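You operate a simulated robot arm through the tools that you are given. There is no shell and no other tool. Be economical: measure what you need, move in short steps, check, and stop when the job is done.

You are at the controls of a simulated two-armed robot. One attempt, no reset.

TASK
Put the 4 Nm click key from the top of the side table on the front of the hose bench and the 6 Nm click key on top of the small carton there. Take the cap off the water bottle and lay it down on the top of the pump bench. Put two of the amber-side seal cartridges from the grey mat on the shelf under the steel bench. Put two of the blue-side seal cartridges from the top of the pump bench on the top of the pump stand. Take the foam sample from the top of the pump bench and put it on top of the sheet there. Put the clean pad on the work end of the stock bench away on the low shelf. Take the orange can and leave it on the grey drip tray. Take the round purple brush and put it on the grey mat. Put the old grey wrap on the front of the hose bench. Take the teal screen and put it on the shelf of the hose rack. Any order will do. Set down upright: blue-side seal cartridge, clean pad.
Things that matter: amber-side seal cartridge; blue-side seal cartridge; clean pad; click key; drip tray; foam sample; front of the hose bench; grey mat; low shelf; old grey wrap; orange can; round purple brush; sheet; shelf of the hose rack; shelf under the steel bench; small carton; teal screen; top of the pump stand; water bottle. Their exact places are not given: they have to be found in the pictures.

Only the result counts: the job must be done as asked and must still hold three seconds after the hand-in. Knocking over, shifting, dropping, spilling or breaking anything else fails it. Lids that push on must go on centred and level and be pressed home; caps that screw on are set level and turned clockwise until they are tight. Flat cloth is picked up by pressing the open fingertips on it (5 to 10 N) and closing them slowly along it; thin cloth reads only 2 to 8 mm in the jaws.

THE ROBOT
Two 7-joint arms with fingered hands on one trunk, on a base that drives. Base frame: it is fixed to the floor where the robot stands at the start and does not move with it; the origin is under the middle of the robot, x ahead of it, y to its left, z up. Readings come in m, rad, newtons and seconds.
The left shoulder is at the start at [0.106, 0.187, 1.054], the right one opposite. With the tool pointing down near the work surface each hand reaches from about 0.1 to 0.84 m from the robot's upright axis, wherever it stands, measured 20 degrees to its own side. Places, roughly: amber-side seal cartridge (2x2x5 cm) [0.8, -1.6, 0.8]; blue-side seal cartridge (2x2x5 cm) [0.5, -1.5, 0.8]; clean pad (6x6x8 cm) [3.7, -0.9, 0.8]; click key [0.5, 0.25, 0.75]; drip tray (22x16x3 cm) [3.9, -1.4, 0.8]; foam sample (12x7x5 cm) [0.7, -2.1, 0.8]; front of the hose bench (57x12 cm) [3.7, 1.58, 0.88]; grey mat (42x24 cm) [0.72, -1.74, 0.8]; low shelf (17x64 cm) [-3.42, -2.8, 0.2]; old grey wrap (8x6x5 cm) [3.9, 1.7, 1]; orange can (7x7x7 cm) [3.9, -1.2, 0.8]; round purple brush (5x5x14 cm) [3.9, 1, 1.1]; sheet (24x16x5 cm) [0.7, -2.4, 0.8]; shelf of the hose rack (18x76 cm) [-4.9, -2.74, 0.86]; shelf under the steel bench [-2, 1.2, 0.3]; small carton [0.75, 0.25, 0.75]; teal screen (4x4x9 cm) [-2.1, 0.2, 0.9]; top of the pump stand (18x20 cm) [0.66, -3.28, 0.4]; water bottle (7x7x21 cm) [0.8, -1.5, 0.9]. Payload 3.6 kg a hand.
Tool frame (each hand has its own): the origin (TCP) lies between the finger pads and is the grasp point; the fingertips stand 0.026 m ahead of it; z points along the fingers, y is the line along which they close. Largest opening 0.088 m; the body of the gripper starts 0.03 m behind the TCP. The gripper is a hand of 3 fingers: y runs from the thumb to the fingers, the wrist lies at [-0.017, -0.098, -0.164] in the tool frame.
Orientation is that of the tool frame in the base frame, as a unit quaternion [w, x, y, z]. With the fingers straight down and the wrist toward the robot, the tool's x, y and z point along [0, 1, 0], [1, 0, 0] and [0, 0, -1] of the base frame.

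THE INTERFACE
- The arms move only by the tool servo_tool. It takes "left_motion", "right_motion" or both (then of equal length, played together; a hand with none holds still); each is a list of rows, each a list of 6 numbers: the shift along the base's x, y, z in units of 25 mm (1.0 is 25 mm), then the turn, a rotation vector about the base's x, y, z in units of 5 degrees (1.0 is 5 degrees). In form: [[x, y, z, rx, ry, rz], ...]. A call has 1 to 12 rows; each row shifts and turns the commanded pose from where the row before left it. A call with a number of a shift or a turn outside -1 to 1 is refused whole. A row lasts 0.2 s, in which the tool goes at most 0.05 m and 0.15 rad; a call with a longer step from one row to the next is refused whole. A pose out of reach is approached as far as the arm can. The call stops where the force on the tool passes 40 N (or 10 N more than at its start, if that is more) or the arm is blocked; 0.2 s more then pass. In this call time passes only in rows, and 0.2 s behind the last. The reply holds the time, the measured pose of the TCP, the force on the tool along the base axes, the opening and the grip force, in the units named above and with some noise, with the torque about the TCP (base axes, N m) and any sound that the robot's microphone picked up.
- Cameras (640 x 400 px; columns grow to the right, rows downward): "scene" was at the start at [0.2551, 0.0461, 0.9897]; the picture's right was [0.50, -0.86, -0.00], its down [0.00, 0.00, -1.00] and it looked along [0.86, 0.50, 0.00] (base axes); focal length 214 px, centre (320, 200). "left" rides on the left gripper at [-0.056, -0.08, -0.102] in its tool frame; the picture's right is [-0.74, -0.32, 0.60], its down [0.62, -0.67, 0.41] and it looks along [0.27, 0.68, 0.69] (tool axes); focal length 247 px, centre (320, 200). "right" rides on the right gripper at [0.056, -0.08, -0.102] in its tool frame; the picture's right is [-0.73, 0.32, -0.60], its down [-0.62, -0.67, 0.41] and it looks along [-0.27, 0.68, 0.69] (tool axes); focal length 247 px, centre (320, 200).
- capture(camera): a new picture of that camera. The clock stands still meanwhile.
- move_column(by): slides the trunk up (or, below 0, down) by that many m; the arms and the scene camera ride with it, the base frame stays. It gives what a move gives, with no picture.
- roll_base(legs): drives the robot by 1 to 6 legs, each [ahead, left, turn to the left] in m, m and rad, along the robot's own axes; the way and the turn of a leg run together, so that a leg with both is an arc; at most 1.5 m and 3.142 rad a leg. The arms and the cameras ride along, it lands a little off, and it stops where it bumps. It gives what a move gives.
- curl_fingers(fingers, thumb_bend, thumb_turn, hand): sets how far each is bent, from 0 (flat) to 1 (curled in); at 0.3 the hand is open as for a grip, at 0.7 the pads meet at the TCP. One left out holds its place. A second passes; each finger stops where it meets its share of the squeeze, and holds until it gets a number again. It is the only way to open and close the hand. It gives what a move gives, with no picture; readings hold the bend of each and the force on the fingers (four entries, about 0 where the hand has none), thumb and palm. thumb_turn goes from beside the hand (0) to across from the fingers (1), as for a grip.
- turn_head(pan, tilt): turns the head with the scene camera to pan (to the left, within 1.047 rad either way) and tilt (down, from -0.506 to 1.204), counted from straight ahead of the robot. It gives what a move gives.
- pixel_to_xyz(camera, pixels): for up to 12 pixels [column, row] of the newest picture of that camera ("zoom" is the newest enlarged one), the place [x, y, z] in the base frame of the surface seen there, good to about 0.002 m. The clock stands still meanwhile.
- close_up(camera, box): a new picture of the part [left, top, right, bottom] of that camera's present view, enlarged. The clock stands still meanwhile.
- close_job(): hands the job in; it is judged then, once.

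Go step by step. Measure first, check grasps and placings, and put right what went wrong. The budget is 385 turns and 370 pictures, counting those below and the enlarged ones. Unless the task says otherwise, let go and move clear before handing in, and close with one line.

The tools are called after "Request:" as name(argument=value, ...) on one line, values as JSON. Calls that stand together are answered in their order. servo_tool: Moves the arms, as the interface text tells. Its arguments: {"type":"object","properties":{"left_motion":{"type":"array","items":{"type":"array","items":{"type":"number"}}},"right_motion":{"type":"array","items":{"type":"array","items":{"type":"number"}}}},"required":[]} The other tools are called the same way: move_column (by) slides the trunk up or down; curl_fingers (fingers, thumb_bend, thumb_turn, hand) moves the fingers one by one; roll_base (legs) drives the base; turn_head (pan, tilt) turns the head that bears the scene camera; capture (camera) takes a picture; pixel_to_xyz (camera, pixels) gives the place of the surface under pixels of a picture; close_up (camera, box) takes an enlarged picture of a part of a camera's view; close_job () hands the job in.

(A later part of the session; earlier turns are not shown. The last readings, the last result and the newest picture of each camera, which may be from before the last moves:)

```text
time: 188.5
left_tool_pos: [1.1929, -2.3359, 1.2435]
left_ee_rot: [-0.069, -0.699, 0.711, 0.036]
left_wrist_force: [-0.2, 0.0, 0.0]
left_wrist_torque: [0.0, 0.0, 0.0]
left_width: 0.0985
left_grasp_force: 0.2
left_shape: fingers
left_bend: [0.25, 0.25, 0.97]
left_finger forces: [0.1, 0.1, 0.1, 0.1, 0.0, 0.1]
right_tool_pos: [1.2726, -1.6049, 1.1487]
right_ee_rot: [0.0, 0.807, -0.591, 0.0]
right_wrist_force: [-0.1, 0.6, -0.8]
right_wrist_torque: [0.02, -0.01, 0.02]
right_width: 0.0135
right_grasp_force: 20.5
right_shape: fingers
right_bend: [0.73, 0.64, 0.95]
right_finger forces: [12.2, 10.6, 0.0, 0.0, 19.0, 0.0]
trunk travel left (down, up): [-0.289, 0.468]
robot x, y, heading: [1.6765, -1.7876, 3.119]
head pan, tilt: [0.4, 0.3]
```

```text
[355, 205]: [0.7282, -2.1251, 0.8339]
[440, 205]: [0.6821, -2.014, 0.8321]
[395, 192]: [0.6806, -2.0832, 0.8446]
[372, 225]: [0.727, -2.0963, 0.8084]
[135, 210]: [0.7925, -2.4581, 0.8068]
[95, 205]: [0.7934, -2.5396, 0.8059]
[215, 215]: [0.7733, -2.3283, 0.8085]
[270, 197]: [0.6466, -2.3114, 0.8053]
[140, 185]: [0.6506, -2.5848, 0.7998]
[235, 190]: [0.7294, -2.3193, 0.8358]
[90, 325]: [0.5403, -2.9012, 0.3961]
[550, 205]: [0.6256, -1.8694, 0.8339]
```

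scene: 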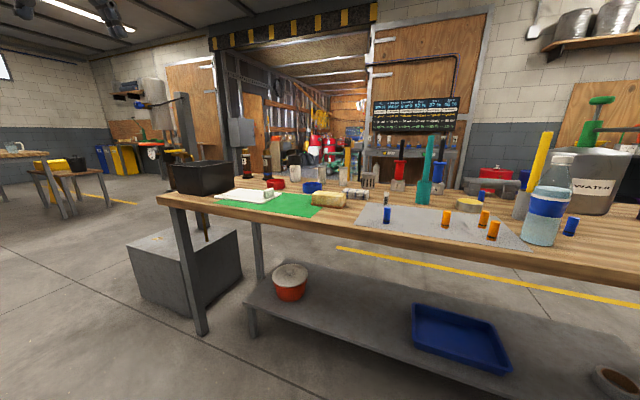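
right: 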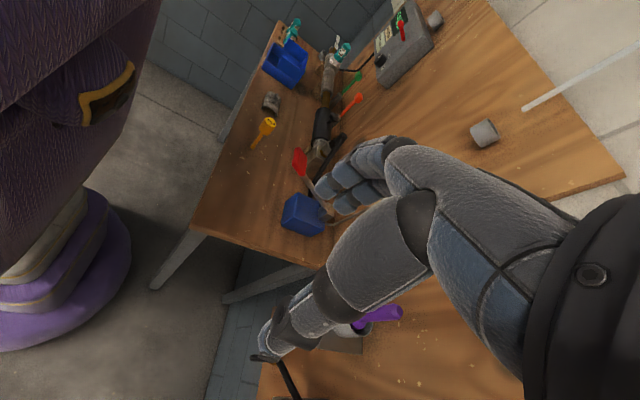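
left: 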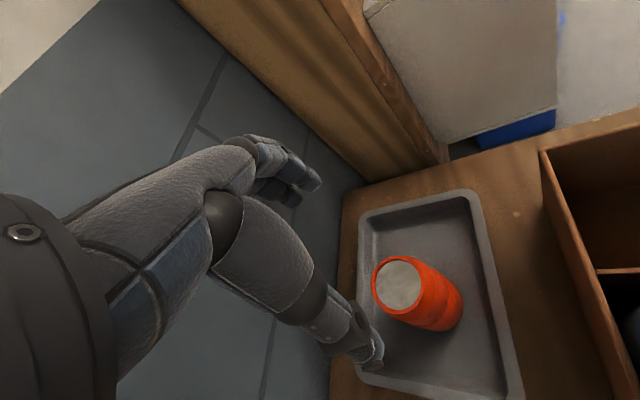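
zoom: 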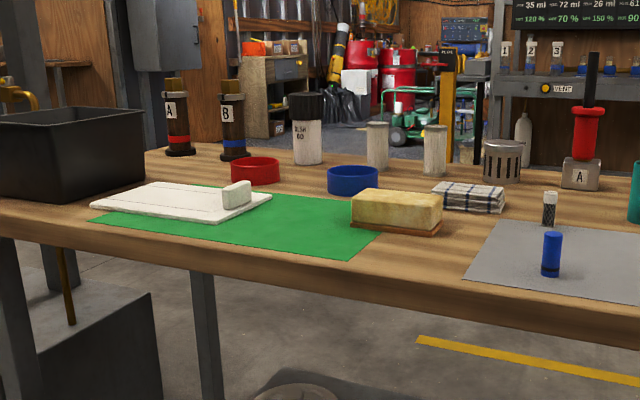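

Brush target: free mat spot (0.69, −1.77). I drive closer.

Request:
roll_base(legs=[[0.42, 0, 0.02]])

Request:
turn_head(pan=0, tilt=0.6)

Request:
capture(camera="scene")

```text
time: 191.1
left_tool_pos: [0.7793, -2.3414, 1.2427]
left_ee_rot: [0.068, 0.707, -0.703, -0.035]
left_wrist_force: [-0.5, 0.3, -0.3]
left_wrist_torque: [-0.01, -0.03, -0.01]
left_width: 0.0985
left_grasp_force: 0.0
left_shape: fingers
left_bend: [0.25, 0.25, 0.97]
left_finger forces: [0.1, 0.0, 0.0, 0.0, 0.1, 0.0]
right_tool_pos: [0.8439, -1.6104, 1.149]
right_ee_rot: [-0.001, 0.812, -0.584, 0.001]
right_wrist_force: [0.6, 0.3, -0.7]
right_wrist_torque: [0.01, 0.01, 0.02]
right_width: 0.0134
right_grasp_force: 20.8
right_shape: fingers
right_bend: [0.73, 0.64, 0.95]
right_finger forces: [12.1, 10.6, 0.1, 0.0, 19.0, 0.0]
trunk travel left (down, up): [-0.289, 0.468]
robot x, y, heading: [1.251, -1.7824, -3.134]
head pan, tilt: [0.4, 0.3]
```

```text
time: 192.0
left_tool_pos: [0.7806, -2.3426, 1.2422]
left_ee_rot: [0.069, 0.707, -0.703, -0.036]
left_wrist_force: [1.4, 0.4, 0.2]
left_wrist_torque: [0.0, -0.01, -0.01]
left_width: 0.0985
left_grasp_force: 0.1
left_shape: fingers
left_bend: [0.25, 0.25, 0.97]
left_finger forces: [0.0, 0.0, 0.0, 0.1, 0.0, 0.0]
right_tool_pos: [0.8444, -1.6104, 1.1494]
right_ee_rot: [-0.001, 0.812, -0.583, -0.001]
right_wrist_force: [-0.3, -0.2, -0.8]
right_wrist_torque: [0.0, 0.0, 0.01]
right_width: 0.0137
right_grasp_force: 20.9
right_shape: fingers
right_bend: [0.73, 0.64, 0.95]
right_finger forces: [12.2, 10.5, 0.0, 0.1, 19.0, 0.0]
trunk travel left (down, up): [-0.289, 0.468]
robot x, y, heading: [1.2499, -1.78, -3.136]
head pan, tilt: [0.0, 0.6]
```

```text
293 pictures are left
```

scene: 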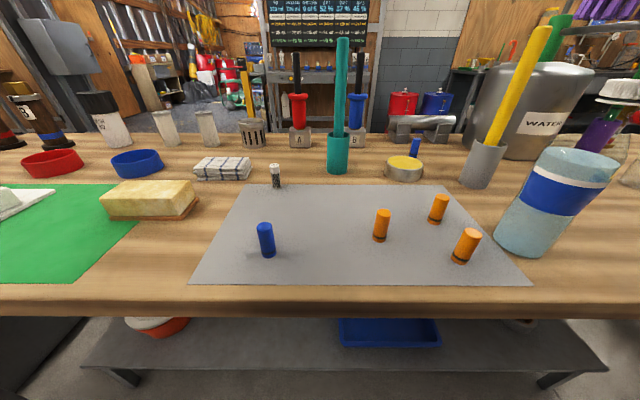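

I bring the brush over (0.71, −1.77) and down to TCP 0.93, then check.

Request:
servo_tool(right_motion=[[-0.5, -0.6, 0, 0, 0, 0], [-0.8, -1, 0, 0, 0, 0], [-0.8, -1, 0, 0, 0, 0], [-0.8, -1, -0.5, 0, 0, 0], [-0.8, -1, -1, 0, 0, 0], [-0.8, -1, -1, 0, 0, 0], [-0.8, -0.8, -1, 0, 0, 0], [0, 0, -1, 0, 0, 0], [0, 0, -1, 0, 0, 0], [0, 0, -1, 0, 0, 0], [0, 0, -1, 0, 0, 0], [0, 0, -1, 0, 0, 0]])

Request:
close_up(camera="scene", box=[200, 60, 500, 290])

```text
time: 194.6
left_tool_pos: [0.7798, -2.342, 1.2437]
left_ee_rot: [0.069, 0.706, -0.704, -0.035]
left_wrist_force: [0.0, -0.9, 0.7]
left_wrist_torque: [0.02, 0.0, 0.02]
left_width: 0.0987
left_grasp_force: 0.1
left_shape: fingers
left_bend: [0.25, 0.25, 0.97]
left_finger forces: [0.1, 0.1, 0.0, 0.0, 0.0, 0.0]
right_tool_pos: [0.713, -1.7719, 0.9331]
right_ee_rot: [0.0, 0.812, -0.584, 0.0]
right_wrist_force: [-0.1, -0.1, -0.9]
right_wrist_torque: [-0.01, 0.0, -0.03]
right_width: 0.0134
right_grasp_force: 21.1
right_shape: fingers
right_bend: [0.73, 0.64, 0.95]
right_finger forces: [11.9, 10.9, 0.0, 0.0, 18.8, 0.0]
trunk travel left (down, up): [-0.289, 0.468]
robot x, y, heading: [1.2517, -1.7796, -3.138]
head pan, tilt: [0.0, 0.6]
```

```text
1.74 times, centred on (350, 175) of scene
```

zoom: 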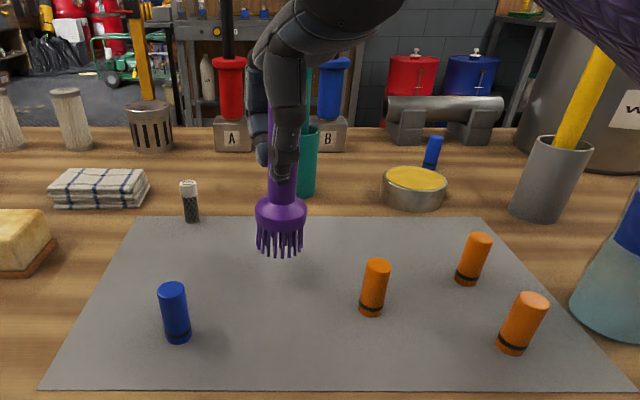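

Request:
servo_tool(right_motion=[[0, 0, -0.5, 0, 0, 0], [0, 0, -0.3, 0, 0, 0], [0, 0, -0.15, 0, 0, 0], [0, 0, -0.1, 0, 0, 0], [0, 0, -0.1, 0, 0, 0]])

Request:
close_up(camera="scene", box=[260, 100, 420, 230])

```text
time: 195.8
left_tool_pos: [0.7799, -2.3426, 1.2424]
left_ee_rot: [0.069, 0.706, -0.704, -0.036]
left_wrist_force: [-0.1, -0.1, 0.1]
left_wrist_torque: [0.04, -0.03, 0.01]
left_width: 0.0984
left_grasp_force: 0.1
left_shape: fingers
left_bend: [0.25, 0.25, 0.97]
left_finger forces: [0.1, 0.0, 0.1, 0.1, 0.0, 0.1]
right_tool_pos: [0.7122, -1.769, 0.9078]
right_ee_rot: [0.0, 0.812, -0.584, 0.0]
right_wrist_force: [-0.1, 0.3, -0.7]
right_wrist_torque: [0.0, -0.04, -0.01]
right_width: 0.0136
right_grasp_force: 20.9
right_shape: fingers
right_bend: [0.73, 0.64, 0.95]
right_finger forces: [11.9, 10.9, 0.0, 0.0, 18.9, 0.0]
trunk travel left (down, up): [-0.289, 0.468]
robot x, y, heading: [1.2491, -1.7805, -3.136]
head pan, tilt: [0.0, 0.6]
```

```text
3.08 times, centred on (340, 165) of scene
```

zoom: 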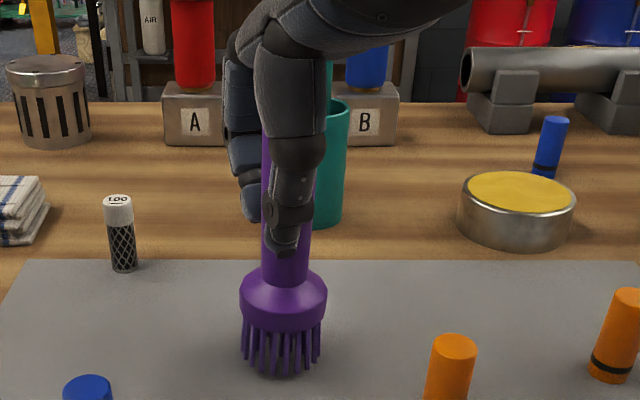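

Nearly touching. I lower in 2 mm steps until contact.

Request:
servo_tool(right_motion=[[0, 0, -0.08, 0, 0, 0], [0, 0, -0.08, 0, 0, 0], [0, 0, -0.08, 0, 0, 0]])

Request:
close_up(camera="scene", box=[260, 100, 420, 230])

```text
time: 196.6
left_tool_pos: [0.7809, -2.3432, 1.244]
left_ee_rot: [0.069, 0.707, -0.703, -0.036]
left_wrist_force: [-0.4, -0.4, 0.0]
left_wrist_torque: [0.02, 0.0, 0.01]
left_width: 0.0986
left_grasp_force: 0.0
left_shape: fingers
left_bend: [0.25, 0.25, 0.97]
left_finger forces: [0.0, 0.0, 0.1, 0.1, 0.1, 0.1]
right_tool_pos: [0.7115, -1.7702, 0.9023]
right_ee_rot: [-0.001, 0.812, -0.583, 0.0]
right_wrist_force: [0.1, -0.5, 1.0]
right_wrist_torque: [-0.03, -0.02, -0.01]
right_width: 0.0134
right_grasp_force: 21.1
right_shape: fingers
right_bend: [0.73, 0.64, 0.95]
right_finger forces: [11.9, 10.9, 0.1, 0.0, 18.8, 0.0]
trunk travel left (down, up): [-0.289, 0.468]
robot x, y, heading: [1.2494, -1.7822, -3.137]
head pan, tilt: [0.0, 0.6]
```

```text
3.08 times, centred on (340, 165) of scene
```

zoom: 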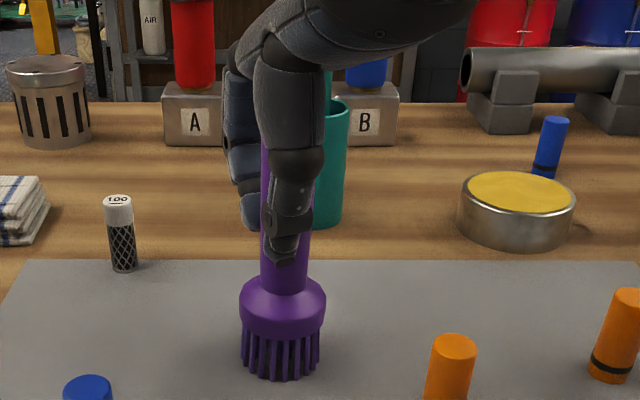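

Contact felt. I open moderately, rise, and check.

Request:
curl_fingers(hand="right", fingers=0.5, thumb_bend=0.48)

Request:
servo_tool(right_motion=[[0, 0, 0.5, 0, 0, 0], [0, 0, 1, 0, 0, 0], [0, 0, 1, 0, 0, 0], [0, 0, 1, 0, 0, 0], [0, 0, 1, 0, 0, 0], [0, 0, 1, 0, 0, 0], [0, 0.5, 0.5, 0, 0, 0]])

Request:
capture(camera="scene")

```text
time: 197.6
left_tool_pos: [0.7802, -2.3419, 1.2428]
left_ee_rot: [0.069, 0.707, -0.703, -0.036]
left_wrist_force: [0.1, 0.2, -1.1]
left_wrist_torque: [0.01, 0.0, -0.01]
left_width: 0.0985
left_grasp_force: 0.1
left_shape: fingers
left_bend: [0.25, 0.25, 0.97]
left_finger forces: [0.0, 0.0, 0.1, 0.0, 0.0, 0.0]
right_tool_pos: [0.7117, -1.7704, 0.9007]
right_ee_rot: [0.0, 0.812, -0.583, 0.0]
right_wrist_force: [0.4, -0.7, 0.0]
right_wrist_torque: [-0.02, 0.0, 0.02]
right_width: 0.0468
right_grasp_force: 0.1
right_shape: fingers
right_bend: [0.5, 0.48, 0.97]
right_finger forces: [0.0, 0.1, 0.0, 0.0, 0.0, 0.1]
trunk travel left (down, up): [-0.289, 0.468]
robot x, y, heading: [1.2457, -1.7815, -3.136]
head pan, tilt: [0.0, 0.6]
```

```text
time: 199.2
left_tool_pos: [0.7822, -2.3427, 1.243]
left_ee_rot: [0.07, 0.707, -0.703, -0.036]
left_wrist_force: [0.5, -0.6, 0.3]
left_wrist_torque: [0.02, -0.01, -0.01]
left_width: 0.0987
left_grasp_force: 0.0
left_shape: fingers
left_bend: [0.25, 0.25, 0.97]
left_finger forces: [0.1, 0.1, 0.0, 0.0, 0.0, 0.1]
right_tool_pos: [0.7119, -1.7591, 1.0537]
right_ee_rot: [0.0, 0.813, -0.583, 0.001]
right_wrist_force: [-0.2, -0.8, -0.3]
right_wrist_torque: [-0.01, -0.04, 0.01]
right_width: 0.0467
right_grasp_force: 0.1
right_shape: fingers
right_bend: [0.5, 0.48, 0.97]
right_finger forces: [0.1, 0.0, 0.1, 0.0, 0.0, 0.1]
trunk travel left (down, up): [-0.289, 0.468]
robot x, y, heading: [1.2492, -1.7813, -3.142]
head pan, tilt: [0.0, 0.6]
```

```text
289 pictures are left
```

scene: 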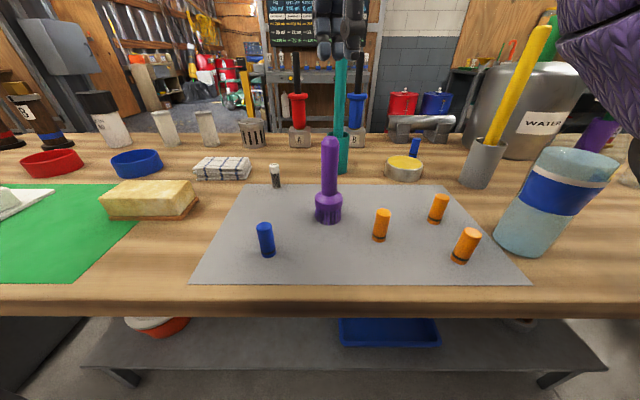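

The brush stands on the mat. Now the foam: I shift left by 0.27 m and look at it with the left camera.

Request:
roll_base(legs=[[0, 0.27, 0]])

Request:
turn_head(pan=0.2, tilt=0.65)

Request:
capture(camera="scene")

Request:
capture(camera="left")

```text
time: 201.1
left_tool_pos: [0.7832, -2.6215, 1.2423]
left_ee_rot: [0.07, 0.708, -0.702, -0.036]
left_wrist_force: [-0.4, 0.8, -1.3]
left_wrist_torque: [0.03, -0.04, -0.02]
left_width: 0.0984
left_grasp_force: 0.1
left_shape: fingers
left_bend: [0.25, 0.25, 0.97]
left_finger forces: [0.1, 0.0, 0.0, 0.1, 0.1, 0.1]
right_tool_pos: [0.712, -2.0372, 1.0523]
right_ee_rot: [-0.001, 0.813, -0.582, 0.0]
right_wrist_force: [-1.5, -0.3, -0.7]
right_wrist_torque: [0.0, -0.01, -0.01]
right_width: 0.0469
right_grasp_force: 0.1
right_shape: fingers
right_bend: [0.5, 0.48, 0.97]
right_finger forces: [0.0, 0.0, 0.0, 0.0, 0.0, 0.0]
trunk travel left (down, up): [-0.289, 0.468]
robot x, y, heading: [1.2511, -2.0544, -3.135]
head pan, tilt: [0.0, 0.6]
```

```text
time: 201.9
left_tool_pos: [0.7834, -2.6209, 1.2435]
left_ee_rot: [0.069, 0.707, -0.703, -0.035]
left_wrist_force: [0.1, 0.0, -0.9]
left_wrist_torque: [-0.01, 0.01, -0.01]
left_width: 0.0987
left_grasp_force: 0.1
left_shape: fingers
left_bend: [0.25, 0.25, 0.97]
left_finger forces: [0.0, 0.0, 0.0, 0.1, 0.0, 0.0]
right_tool_pos: [0.7138, -2.036, 1.0524]
right_ee_rot: [0.0, 0.814, -0.581, 0.0]
right_wrist_force: [0.2, -0.6, -0.3]
right_wrist_torque: [0.02, 0.04, 0.01]
right_width: 0.0467
right_grasp_force: 0.1
right_shape: fingers
right_bend: [0.5, 0.48, 0.97]
right_finger forces: [0.0, 0.0, 0.0, 0.1, 0.0, 0.0]
trunk travel left (down, up): [-0.289, 0.468]
robot x, y, heading: [1.2532, -2.0571, -3.135]
head pan, tilt: [0.201, 0.649]
```

```text
288 pictures are left
```

scene: 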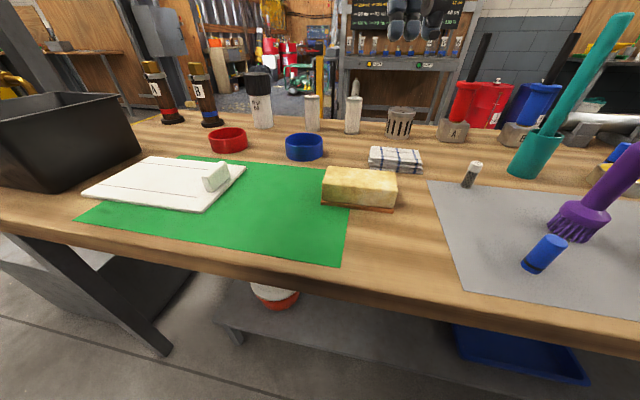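

```text
287 pictures are left
```

left: 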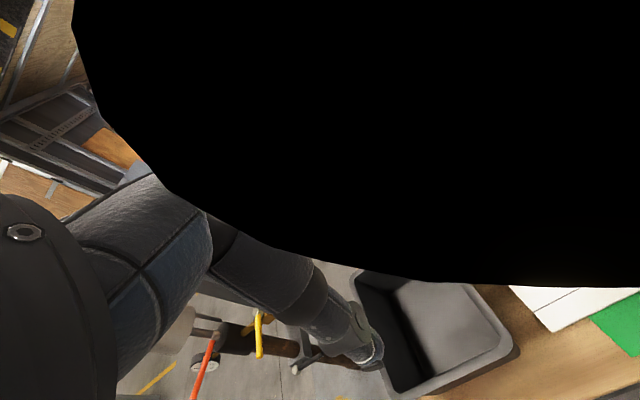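

Request:
pixel_to_xyz(camera="scene", pixels=[[326, 169], [394, 173], [396, 197], [322, 192], [360, 182], [85, 192], [203, 208], [246, 166], [155, 157], [215, 178], [350, 205], [160, 185]])

Request:
close_up(camera="scene", box=[70, 130, 420, 270])

```text
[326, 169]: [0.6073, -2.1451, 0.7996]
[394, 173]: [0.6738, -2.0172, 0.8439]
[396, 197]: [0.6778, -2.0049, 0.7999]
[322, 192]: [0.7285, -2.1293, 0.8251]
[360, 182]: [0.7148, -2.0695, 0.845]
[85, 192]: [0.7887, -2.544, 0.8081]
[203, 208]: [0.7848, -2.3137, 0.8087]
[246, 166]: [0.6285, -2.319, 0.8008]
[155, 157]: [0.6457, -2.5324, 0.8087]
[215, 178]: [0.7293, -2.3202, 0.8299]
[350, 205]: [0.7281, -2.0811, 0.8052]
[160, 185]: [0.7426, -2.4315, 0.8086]
```

```text
1.83 times, centred on (245, 200) of scene
```

zoom: 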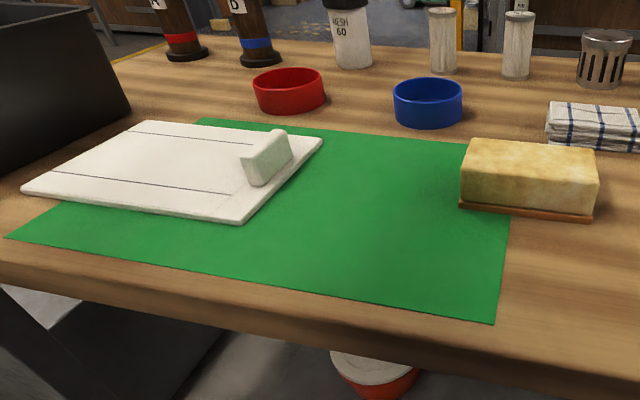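

Request:
pixel_to_xyz(camera="zoom", pixels=[[468, 144], [588, 150], [594, 175], [463, 168], [530, 158], [470, 200], [590, 208], [530, 204]])

Request:
servo_tool(left_motion=[[0.3, 0.8, 0, 0, 0, 0], [0.3, 1, 0, 0, 0, 0], [0.3, 1, 0, 0, 0, 0], [0, 1, 0, 0, 0, 0], [0, 1, 0, 0, 0, 0], [0, 1, 0, 0, 0, 0], [0, 1, 0, 0, 0, 0], [0, 1, 0, 0, 0, 0]], right_motion=[[0.5, 0.8, 0.5, 0, 0, 0], [0.8, 1, 0.5, 0, 0, 0], [0.8, 1, 0, 0, 0, 0], [0.8, 1, 0, 0, 0, 0], [0.8, 1, 0, 0, 0, 0], [0.8, 1, 0, 0, 0, 0], [0.8, 1, 0, 0, 0, 0], [0.8, 1, 0, 0, 0, 0]])

Request:
capture(camera="left")

Request:
capture(camera="scene")

```text
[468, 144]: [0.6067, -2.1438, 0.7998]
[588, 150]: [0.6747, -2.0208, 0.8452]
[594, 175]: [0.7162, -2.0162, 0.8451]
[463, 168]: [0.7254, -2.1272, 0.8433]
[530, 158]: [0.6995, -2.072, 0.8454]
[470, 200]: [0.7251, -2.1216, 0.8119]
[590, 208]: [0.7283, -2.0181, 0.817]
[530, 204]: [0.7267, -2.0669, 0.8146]
```

```text
time: 203.7
left_tool_pos: [0.8004, -2.4455, 1.2477]
left_ee_rot: [0.07, 0.708, -0.702, -0.035]
left_wrist_force: [1.0, -0.5, -0.6]
left_wrist_torque: [0.03, -0.01, 0.01]
left_width: 0.0987
left_grasp_force: 0.0
left_shape: fingers
left_bend: [0.25, 0.25, 0.97]
left_finger forces: [0.1, 0.0, 0.0, 0.0, 0.0, 0.0]
left hand out of reach, approached as far as the arm can: row 8
right_tool_pos: [0.8641, -1.8411, 1.077]
right_ee_rot: [0.0, 0.813, -0.582, 0.0]
right_wrist_force: [-0.3, -0.8, 0.7]
right_wrist_torque: [0.0, 0.03, -0.02]
right_width: 0.0466
right_grasp_force: 0.1
right_shape: fingers
right_bend: [0.5, 0.48, 0.97]
right_finger forces: [0.0, 0.0, 0.1, 0.0, 0.0, 0.0]
trunk travel left (down, up): [-0.289, 0.468]
robot x, y, heading: [1.2524, -2.0595, -3.133]
head pan, tilt: [0.201, 0.649]
```

```text
285 pictures are left
```

left: 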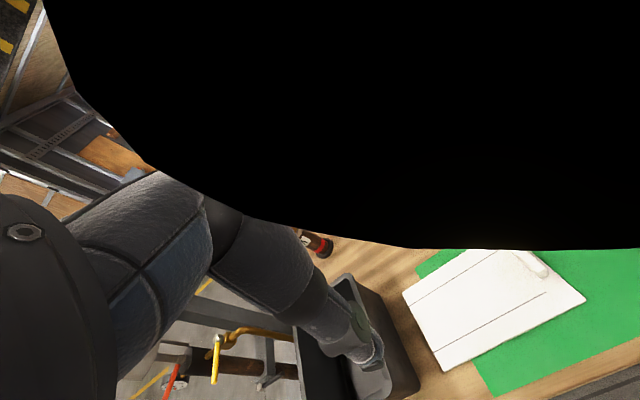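

```text
284 pictures are left
```

scene: 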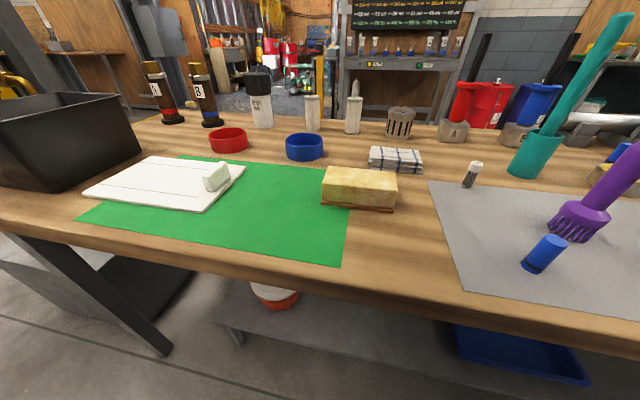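

The left wrist posture blocks its camera. I look left to see how the arm is folded.

Request:
turn_head(pan=0.9, tilt=-0.2)

Request:
capture(camera="scene")

Request:
turn_head(pan=-0.9, tilt=-0.2)

Request:
capture(camera="scene")

Request:
capture(camera="right")

```text
time: 204.8
left_tool_pos: [0.7991, -2.4471, 1.2469]
left_ee_rot: [0.069, 0.708, -0.702, -0.035]
left_wrist_force: [0.8, -0.6, -0.7]
left_wrist_torque: [0.04, 0.0, -0.01]
left_width: 0.0987
left_grasp_force: 0.0
left_shape: fingers
left_bend: [0.25, 0.25, 0.97]
left_finger forces: [0.1, 0.0, 0.0, 0.0, 0.0, 0.0]
right_tool_pos: [0.8639, -1.8418, 1.0773]
right_ee_rot: [0.0, 0.813, -0.582, -0.001]
right_wrist_force: [-1.0, 0.0, 0.3]
right_wrist_torque: [0.02, -0.01, 0.01]
right_width: 0.0467
right_grasp_force: 0.0
right_shape: fingers
right_bend: [0.5, 0.48, 0.97]
right_finger forces: [0.0, 0.0, 0.0, 0.1, 0.0, 0.0]
trunk travel left (down, up): [-0.289, 0.468]
robot x, y, heading: [1.2511, -2.0561, -3.134]
head pan, tilt: [0.901, -0.201]
```

```text
283 pictures are left
```

scene: 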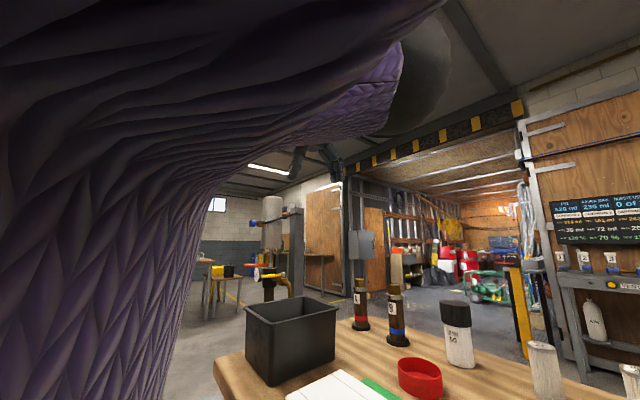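

```text
time: 206.6
left_tool_pos: [0.7984, -2.4457, 1.2471]
left_ee_rot: [0.069, 0.708, -0.702, -0.036]
left_wrist_force: [-0.1, -0.2, -0.3]
left_wrist_torque: [0.02, -0.02, 0.01]
left_width: 0.0986
left_grasp_force: 0.0
left_shape: fingers
left_bend: [0.25, 0.25, 0.97]
left_finger forces: [0.0, 0.1, 0.0, 0.0, 0.0, 0.0]
right_tool_pos: [0.8654, -1.8419, 1.0764]
right_ee_rot: [0.0, 0.813, -0.582, 0.001]
right_wrist_force: [-0.5, 0.1, 0.4]
right_wrist_torque: [0.03, 0.0, -0.02]
right_width: 0.0468
right_grasp_force: 0.0
right_shape: fingers
right_bend: [0.5, 0.48, 0.97]
right_finger forces: [0.1, 0.0, 0.0, 0.1, 0.0, 0.0]
trunk travel left (down, up): [-0.289, 0.468]
robot x, y, heading: [1.2552, -2.0548, -3.137]
head pan, tilt: [-0.901, -0.201]
```

```text
282 pictures are left
```

scene: 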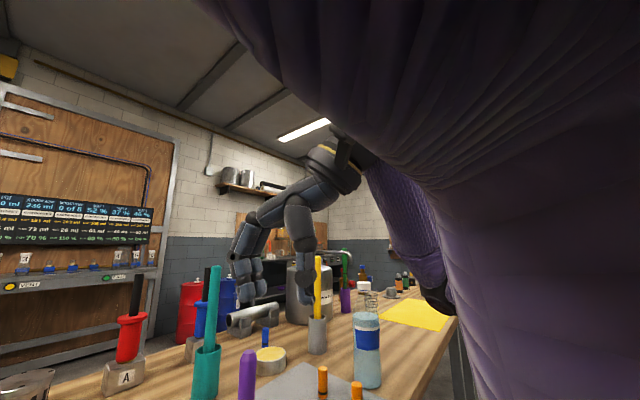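

```text
281 pictures are left
```

right: 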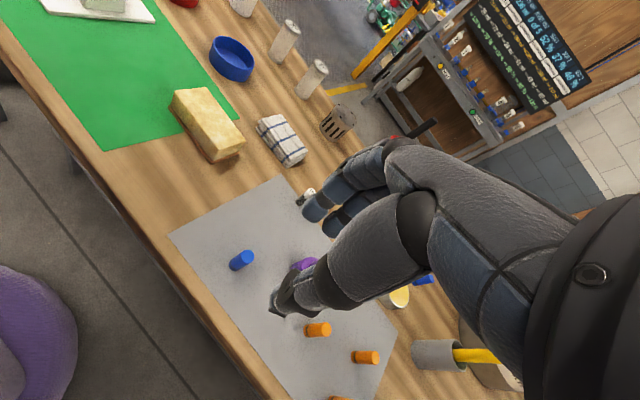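

The left elbow is folded up above the shoulder. I back off and straighten the arm out sideways to reset it.

Request:
roll_base(legs=[[-0.35, 0, 0]])

Request:
servo_tool(left_motion=[[0.7, -1, -0.2, 0, 0, 0], [0.9, -1, -0.3, 0, 0, 0], [0.9, -1, -0.3, 0, 0, 0], [0.9, -1, -0.3, 0, 0, 0], [0.9, -1, -0.3, 0, 0, 0], [0.9, -1, -0.3, 0, 0, 0], [0.9, -1, -0.3, 0, 0, 0], [0.9, -1, -0.3, 0, 0, 0], [0.9, -1, -0.3, 0, 0, 0], [0.9, -1, -0.3, 0, 0, 0], [0.9, -1, -0.3, 0, 0, 0], [0.9, -1, -0.3, 0, 0, 0]])

Request:
servo_tool(left_motion=[[0, -1, -1, 0, 0, 0], [0, -1, -1, 0, 0, 0], [0, -1, -1, 0, 0, 0], [0, -1, -1, 0, 0, 0], [0, -1, -1, 0, 0, 0], [0, -1, -1, 0, 0, 0]])

Request:
turn_head(pan=0.9, tilt=0.2)

Request:
capture(camera="scene")

```text
time: 208.9
left_tool_pos: [1.1463, -2.4454, 1.2488]
left_ee_rot: [0.07, 0.709, -0.701, -0.036]
left_wrist_force: [0.2, -0.1, -0.1]
left_wrist_torque: [0.0, 0.04, -0.02]
left_width: 0.0985
left_grasp_force: 0.0
left_shape: fingers
left_bend: [0.25, 0.25, 0.97]
left_finger forces: [0.1, 0.0, 0.0, 0.0, 0.0, 0.0]
right_tool_pos: [1.2088, -1.84, 1.0773]
right_ee_rot: [0.0, 0.814, -0.58, 0.0]
right_wrist_force: [0.6, 0.4, 0.3]
right_wrist_torque: [0.0, 0.03, -0.01]
right_width: 0.0469
right_grasp_force: 0.1
right_shape: fingers
right_bend: [0.5, 0.48, 0.97]
right_finger forces: [0.0, 0.0, 0.1, 0.1, 0.1, 0.1]
trunk travel left (down, up): [-0.289, 0.468]
robot x, y, heading: [1.5972, -2.0493, -3.136]
head pan, tilt: [-0.901, -0.201]
```

```text
time: 211.5
left_tool_pos: [1.4103, -2.7453, 1.1582]
left_ee_rot: [0.069, 0.708, -0.701, -0.035]
left_wrist_force: [0.2, -0.6, -0.4]
left_wrist_torque: [0.05, 0.01, -0.04]
left_width: 0.0986
left_grasp_force: 0.1
left_shape: fingers
left_bend: [0.25, 0.25, 0.97]
left_finger forces: [0.1, 0.0, 0.1, 0.1, 0.0, 0.1]
right_tool_pos: [1.2078, -1.8398, 1.0776]
right_ee_rot: [-0.001, 0.815, -0.58, -0.001]
right_wrist_force: [1.0, 0.1, -0.4]
right_wrist_torque: [0.03, -0.04, 0.02]
right_width: 0.0467
right_grasp_force: 0.0
right_shape: fingers
right_bend: [0.5, 0.48, 0.97]
right_finger forces: [0.0, 0.0, 0.0, 0.0, 0.1, 0.0]
trunk travel left (down, up): [-0.289, 0.468]
robot x, y, heading: [1.5975, -2.053, -3.132]
head pan, tilt: [-0.901, -0.201]
```

```text
time: 212.9
left_tool_pos: [1.4092, -2.8949, 1.0091]
left_ee_rot: [0.069, 0.709, -0.701, -0.036]
left_wrist_force: [0.7, 0.3, 0.2]
left_wrist_torque: [0.01, -0.04, 0.0]
left_width: 0.0989
left_grasp_force: 0.2
left_shape: fingers
left_bend: [0.25, 0.25, 0.97]
left_finger forces: [0.0, 0.0, 0.0, 0.1, 0.1, 0.0]
right_tool_pos: [1.2084, -1.8405, 1.0765]
right_ee_rot: [-0.001, 0.814, -0.581, -0.001]
right_wrist_force: [0.5, -0.9, 0.4]
right_wrist_torque: [-0.02, 0.03, 0.02]
right_width: 0.0467
right_grasp_force: 0.1
right_shape: fingers
right_bend: [0.5, 0.48, 0.97]
right_finger forces: [0.0, 0.1, 0.0, 0.1, 0.0, 0.1]
trunk travel left (down, up): [-0.289, 0.468]
robot x, y, heading: [1.5948, -2.0579, -3.129]
head pan, tilt: [-0.901, -0.201]
```

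```text
time: 214.7
left_tool_pos: [1.4088, -2.8939, 1.0096]
left_ee_rot: [0.069, 0.709, -0.701, -0.035]
left_wrist_force: [-0.5, 0.3, 0.3]
left_wrist_torque: [0.0, 0.03, -0.01]
left_width: 0.0986
left_grasp_force: 0.1
left_shape: fingers
left_bend: [0.25, 0.25, 0.97]
left_finger forces: [0.0, 0.0, 0.0, 0.1, 0.0, 0.0]
right_tool_pos: [1.2079, -1.8405, 1.077]
right_ee_rot: [0.0, 0.814, -0.581, 0.0]
right_wrist_force: [-0.1, -0.7, 0.2]
right_wrist_torque: [-0.02, 0.02, 0.03]
right_width: 0.0469
right_grasp_force: 0.1
right_shape: fingers
right_bend: [0.5, 0.48, 0.97]
right_finger forces: [0.1, 0.0, 0.0, 0.1, 0.1, 0.0]
trunk travel left (down, up): [-0.289, 0.468]
robot x, y, heading: [1.593, -2.0559, -3.137]
head pan, tilt: [0.901, 0.201]
```

```text
280 pictures are left
```

scene: 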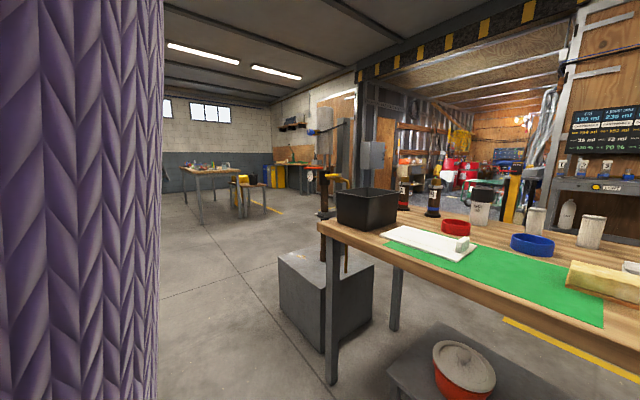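

The upper arm is back at the side. I bring the hand forward again.

Request:
servo_tool(left_motion=[[-0.5, 0.7, 0.3, 0, 0, 0], [-0.5, 1, 0.3, 0, 0, 0], [-0.5, 1, 0.3, 0, 0, 0], [-0.5, 1, 0.3, 0, 0, 0], [-0.5, 1, 0.3, 0, 0, 0], [-0.5, 1, 0.3, 0, 0, 0], [-0.5, 1, 0.3, 0, 0, 0], [-0.5, 1, 0.3, 0, 0, 0], [-0.5, 1, 0.3, 0, 0, 0], [-0.5, 1, 0.3, 0, 0, 0], [-0.5, 1, 0.3, 0, 0, 0], [-0.5, 1, 0.3, 0, 0, 0]])

Request:
servo_tool(left_motion=[[-1, 0.7, 0, 0, 0, 0], [-1, 0.7, 0, 0, 0, 0], [-1, 0.7, 0, 0, 0, 0], [-1, 0.7, 0, 0, 0, 0]])

Request:
capture(camera="left")

Request:
capture(camera="scene")

```text
time: 217.3
left_tool_pos: [1.2576, -2.6018, 1.0995]
left_ee_rot: [0.07, 0.709, -0.701, -0.035]
left_wrist_force: [-0.2, 0.2, 0.5]
left_wrist_torque: [-0.01, 0.04, -0.04]
left_width: 0.0985
left_grasp_force: 0.1
left_shape: fingers
left_bend: [0.25, 0.25, 0.97]
left_finger forces: [0.0, 0.0, 0.0, 0.0, 0.1, 0.0]
right_tool_pos: [1.2084, -1.8382, 1.0773]
right_ee_rot: [0.0, 0.814, -0.581, -0.001]
right_wrist_force: [0.4, -0.1, 0.3]
right_wrist_torque: [-0.01, -0.01, 0.01]
right_width: 0.0468
right_grasp_force: 0.0
right_shape: fingers
right_bend: [0.5, 0.48, 0.97]
right_finger forces: [0.0, 0.0, 0.0, 0.1, 0.0, 0.1]
trunk travel left (down, up): [-0.289, 0.468]
robot x, y, heading: [1.5933, -2.0536, -3.133]
head pan, tilt: [0.901, 0.201]
```

```text
time: 218.3
left_tool_pos: [1.1596, -2.5312, 1.102]
left_ee_rot: [0.069, 0.709, -0.701, -0.036]
left_wrist_force: [-0.3, 1.2, 0.6]
left_wrist_torque: [-0.01, -0.01, 0.0]
left_width: 0.0983
left_grasp_force: 0.0
left_shape: fingers
left_bend: [0.25, 0.25, 0.97]
left_finger forces: [0.0, 0.1, 0.0, 0.0, 0.0, 0.0]
right_tool_pos: [1.2073, -1.8399, 1.0764]
right_ee_rot: [0.0, 0.814, -0.58, 0.0]
right_wrist_force: [-1.0, -0.1, 0.9]
right_wrist_torque: [0.0, -0.01, 0.0]
right_width: 0.0465
right_grasp_force: 0.1
right_shape: fingers
right_bend: [0.5, 0.48, 0.97]
right_finger forces: [0.0, 0.0, 0.0, 0.0, 0.0, 0.1]
trunk travel left (down, up): [-0.289, 0.468]
robot x, y, heading: [1.5925, -2.0575, -3.134]
head pan, tilt: [0.901, 0.201]
```

```text
279 pictures are left
```

left: 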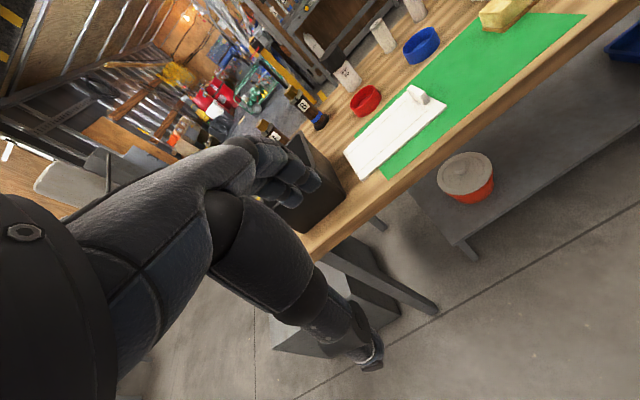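

```text
278 pictures are left
```

scene: 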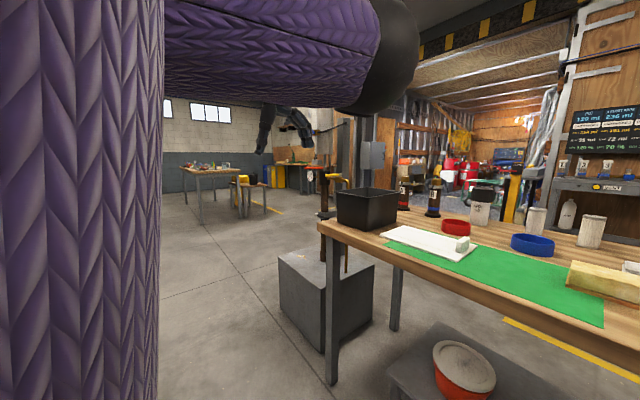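

The elbow still swings forward. I loop the hand out, back beside the body and low, then forward.

Request:
servo_tool(left_motion=[[0.8, -1, -0.3, 0, 0, 0], [0.8, -1, -0.3, 0, 0, 0], [0.8, -1, -0.3, 0, 0, 0], [0.8, -1, -0.3, 0, 0, 0], [0.8, -1, -0.3, 0, 0, 0], [0.8, -1, -0.3, 0, 0, 0], [0.8, -1, -0.3, 0, 0, 0], [0.8, -1, -0.3, 0, 0, 0], [0.8, -1, -0.3, 0, 0, 0], [0.8, -1, -0.3, 0, 0, 0], [0.8, -1, -0.3, 0, 0, 0], [0.8, -0.5, -0.3, 0, 0, 0]])

Request:
servo_tool(left_motion=[[1, 0.2, -0.7, 0, 0, 0], [1, 0.2, -0.7, 0, 0, 0], [1, 0.2, -0.7, 0, 0, 0], [1, 0.2, -0.7, 0, 0, 0], [1, 0.2, -0.7, 0, 0, 0], [1, 0.2, -0.7, 0, 0, 0], [1, 0.3, -0.7, 0, 0, 0], [1, 0.3, -0.7, 0, 0, 0], [1, 0.4, -0.7, 0, 0, 0], [1, 0.4, -0.7, 0, 0, 0], [1, 0.5, -0.7, 0, 0, 0], [1, 0.5, -0.7, 0, 0, 0]])

Request:
servo_tool(left_motion=[[0, 1, 0, 0, 0, 0], [0, 1, 0, 0, 0, 0], [0, 1, 0, 0, 0, 0], [-0.5, 1, 0, 0, 0, 0], [-0.5, 1, 0, 0, 0, 0], [-1, 0.5, 0, 0, 0, 0], [-1, 0.5, 0, 0, 0, 0], [-1, 0.3, 0, 0, 0, 0], [-1, 0.3, 0, 0, 0, 0], [-1, 0.3, 0, 0, 0, 0], [-1, 0.3, 0, 0, 0, 0], [-1, 0.3, 0, 0, 0, 0]])

```text
time: 220.9
left_tool_pos: [1.4003, -2.8191, 1.0096]
left_ee_rot: [0.069, 0.709, -0.701, -0.036]
left_wrist_force: [-0.7, 0.1, -0.4]
left_wrist_torque: [0.02, 0.01, 0.0]
left_width: 0.0988
left_grasp_force: 0.1
left_shape: fingers
left_bend: [0.25, 0.25, 0.97]
left_finger forces: [0.0, 0.0, 0.0, 0.0, 0.0, 0.0]
right_tool_pos: [1.2078, -1.8402, 1.0769]
right_ee_rot: [0.0, 0.814, -0.581, 0.0]
right_wrist_force: [-0.1, 0.0, 0.0]
right_wrist_torque: [0.01, -0.02, 0.03]
right_width: 0.0466
right_grasp_force: 0.0
right_shape: fingers
right_bend: [0.5, 0.48, 0.97]
right_finger forces: [0.1, 0.0, 0.1, 0.0, 0.0, 0.0]
trunk travel left (down, up): [-0.289, 0.468]
robot x, y, heading: [1.5953, -2.0536, -3.133]
head pan, tilt: [0.901, 0.201]
```

```text
time: 223.5
left_tool_pos: [1.701, -2.7293, 0.7995]
left_ee_rot: [0.069, 0.709, -0.701, -0.036]
left_wrist_force: [0.0, -0.8, -1.6]
left_wrist_torque: [-0.01, 0.01, 0.01]
left_width: 0.0988
left_grasp_force: 0.1
left_shape: fingers
left_bend: [0.25, 0.25, 0.97]
left_finger forces: [0.0, 0.0, 0.0, 0.1, 0.1, 0.0]
right_tool_pos: [1.2074, -1.8384, 1.0766]
right_ee_rot: [0.0, 0.814, -0.581, 0.001]
right_wrist_force: [-0.3, -0.3, -0.2]
right_wrist_torque: [-0.01, -0.02, 0.02]
right_width: 0.0465
right_grasp_force: 0.0
right_shape: fingers
right_bend: [0.5, 0.48, 0.97]
right_finger forces: [0.0, 0.0, 0.0, 0.0, 0.0, 0.1]
trunk travel left (down, up): [-0.289, 0.468]
robot x, y, heading: [1.597, -2.0511, -3.131]
head pan, tilt: [0.901, 0.201]
```

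```text
time: 226.1
left_tool_pos: [1.5852, -2.6858, 0.7936]
left_ee_rot: [0.068, 0.709, -0.701, -0.036]
left_wrist_force: [-1.1, 0.2, -0.2]
left_wrist_torque: [0.01, 0.03, 0.01]
left_width: 0.0987
left_grasp_force: 0.0
left_shape: fingers
left_bend: [0.25, 0.25, 0.97]
left_finger forces: [0.0, 0.0, 0.0, 0.1, 0.0, 0.0]
left hand out of reach, approached as far as the arm can: row 3, 4, 5, 6, 7, 8, 9, 10, 11, 12
right_tool_pos: [1.2074, -1.8398, 1.0764]
right_ee_rot: [0.0, 0.814, -0.581, -0.001]
right_wrist_force: [-0.4, 0.3, -0.3]
right_wrist_torque: [-0.03, 0.01, 0.01]
right_width: 0.0467
right_grasp_force: 0.1
right_shape: fingers
right_bend: [0.5, 0.48, 0.97]
right_finger forces: [0.1, 0.0, 0.1, 0.1, 0.0, 0.1]
trunk travel left (down, up): [-0.289, 0.468]
robot x, y, heading: [1.598, -2.0533, -3.135]
head pan, tilt: [0.901, 0.201]
```

Request:
servo_tool(left_motion=[[-1, 0, 0, 0, 0, 0], [-1, 0, 0.2, 0, 0, 0], [-1, 0.2, 0.4, 0, 0, 0], [-1, 0.4, 0.5, 0, 0, 0], [-1, 0.5, 0.6, 0, 0, 0], [-1, 0.6, 0.8, 0, 0, 0], [-1, 0.7, 1, 0, 0, 0], [-1, 0.7, 1, 0, 0, 0], [-1, 0.7, 1, 0, 0, 0], [-1, 0.7, 1, 0, 0, 0], [-1, 0.7, 1, 0, 0, 0], [-1, 0.7, 1, 0, 0, 0]])

Request:
capture(camera="scene")

```text
time: 228.7
left_tool_pos: [1.2828, -2.5456, 1.0112]
left_ee_rot: [0.068, 0.709, -0.701, -0.036]
left_wrist_force: [0.0, 0.3, -0.6]
left_wrist_torque: [0.03, -0.02, 0.0]
left_width: 0.0986
left_grasp_force: 0.1
left_shape: fingers
left_bend: [0.25, 0.25, 0.97]
left_finger forces: [0.0, 0.1, 0.0, 0.0, 0.1, 0.1]
left hand out of reach, approached as far as the arm can: row 5, 6
right_tool_pos: [1.2077, -1.8387, 1.0763]
right_ee_rot: [0.0, 0.814, -0.58, 0.001]
right_wrist_force: [0.5, 0.2, 0.1]
right_wrist_torque: [-0.02, 0.01, -0.04]
right_width: 0.0468
right_grasp_force: 0.0
right_shape: fingers
right_bend: [0.5, 0.48, 0.97]
right_finger forces: [0.0, 0.0, 0.0, 0.0, 0.0, 0.0]
trunk travel left (down, up): [-0.289, 0.468]
robot x, y, heading: [1.5963, -2.0533, -3.13]
head pan, tilt: [0.901, 0.201]
```

```text
277 pictures are left
```

scene: 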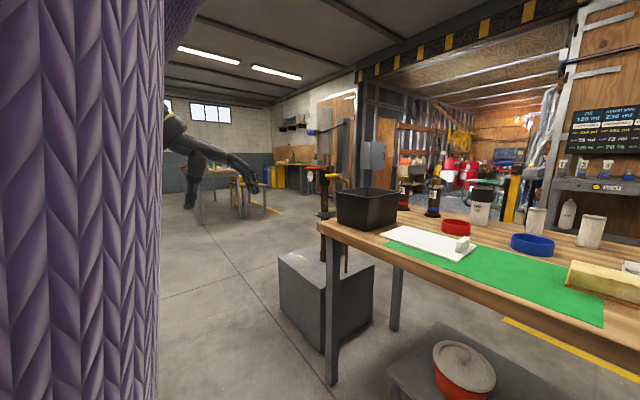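

Posture is normal now. I level the left hand and drive back to the bench.

Request:
servo_tool(left_motion=[[-0.5, 0.3, 0.5, 0.2, -0.6, 0], [-0.8, 0.6, 0.8, 0.2, -0.6, 0], [-0.8, 0.6, 0.8, 0.12, -0.48, -0.1], [-0.8, 0.6, 0.8, 0, 0, 0], [-0.8, 0.6, 0.8, 0, 0, 0]])

Request:
roll_base(legs=[[0.36, 0, 0]])

Request:
turn_head(pan=0.2, tilt=0.6)

Request:
capture(camera="scene")

Request:
capture(camera="left")

```text
time: 229.9
left_tool_pos: [1.1941, -2.4788, 1.1038]
left_ee_rot: [0.002, 0.708, -0.706, 0.0]
left_wrist_force: [0.2, 0.2, -0.4]
left_wrist_torque: [-0.02, 0.07, -0.01]
left_width: 0.099
left_grasp_force: 0.0
left_shape: fingers
left_bend: [0.25, 0.25, 0.97]
left_finger forces: [0.0, 0.1, 0.1, 0.1, 0.0, 0.1]
right_tool_pos: [1.2101, -1.8401, 1.0778]
right_ee_rot: [0.001, 0.814, -0.58, -0.001]
right_wrist_force: [0.1, 0.2, 0.6]
right_wrist_torque: [-0.03, 0.01, -0.03]
right_width: 0.0466
right_grasp_force: 0.0
right_shape: fingers
right_bend: [0.5, 0.48, 0.97]
right_finger forces: [0.1, 0.1, 0.1, 0.1, 0.1, 0.0]
trunk travel left (down, up): [-0.289, 0.468]
robot x, y, heading: [1.5962, -2.0532, -3.128]
head pan, tilt: [0.901, 0.201]
```

```text
time: 232.2
left_tool_pos: [0.8266, -2.4793, 1.1022]
left_ee_rot: [-0.002, -0.706, 0.708, -0.001]
left_wrist_force: [-0.6, 0.2, -1.0]
left_wrist_torque: [-0.03, -0.02, 0.02]
left_width: 0.0989
left_grasp_force: 0.0
left_shape: fingers
left_bend: [0.25, 0.25, 0.97]
left_finger forces: [0.1, 0.1, 0.0, 0.0, 0.0, 0.0]
right_tool_pos: [0.8449, -1.8397, 1.076]
right_ee_rot: [-0.001, 0.813, -0.583, 0.001]
right_wrist_force: [-0.1, 0.0, -0.1]
right_wrist_torque: [0.02, 0.0, -0.03]
right_width: 0.0468
right_grasp_force: 0.2
right_shape: fingers
right_bend: [0.5, 0.48, 0.97]
right_finger forces: [0.1, 0.0, 0.0, 0.1, 0.0, 0.0]
trunk travel left (down, up): [-0.289, 0.468]
robot x, y, heading: [1.2331, -2.0555, -3.138]
head pan, tilt: [0.901, 0.201]
```

```text
time: 233.3
left_tool_pos: [0.8277, -2.4776, 1.1015]
left_ee_rot: [-0.001, -0.706, 0.708, 0.0]
left_wrist_force: [0.4, -0.5, -0.5]
left_wrist_torque: [-0.02, 0.0, -0.01]
left_width: 0.099
left_grasp_force: 0.0
left_shape: fingers
left_bend: [0.25, 0.25, 0.97]
left_finger forces: [0.0, 0.0, 0.0, 0.0, 0.1, 0.0]
right_tool_pos: [0.8469, -1.8398, 1.0768]
right_ee_rot: [0.0, 0.813, -0.583, 0.0]
right_wrist_force: [0.7, -0.3, -0.5]
right_wrist_torque: [-0.02, -0.02, -0.02]
right_width: 0.0469
right_grasp_force: 0.1
right_shape: fingers
right_bend: [0.5, 0.48, 0.97]
right_finger forces: [0.1, 0.0, 0.1, 0.0, 0.0, 0.1]
trunk travel left (down, up): [-0.289, 0.468]
robot x, y, heading: [1.2355, -2.056, -3.142]
head pan, tilt: [0.201, 0.6]
```

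```text
276 pictures are left
```

scene: 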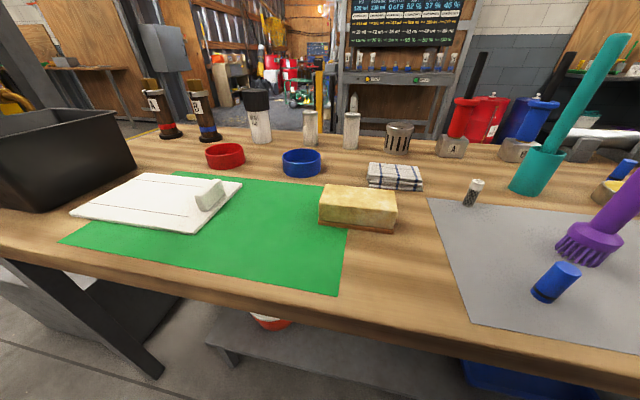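

```text
275 pictures are left
```

left: 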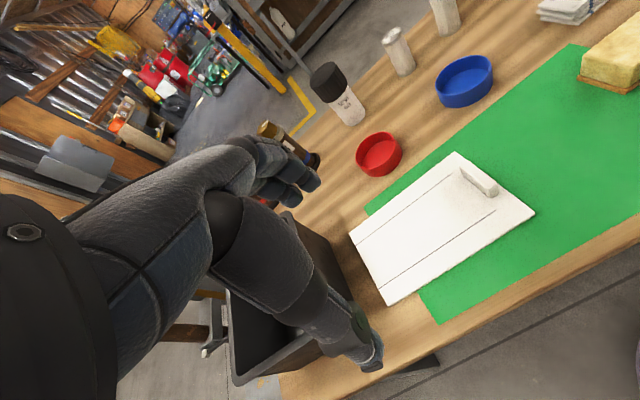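

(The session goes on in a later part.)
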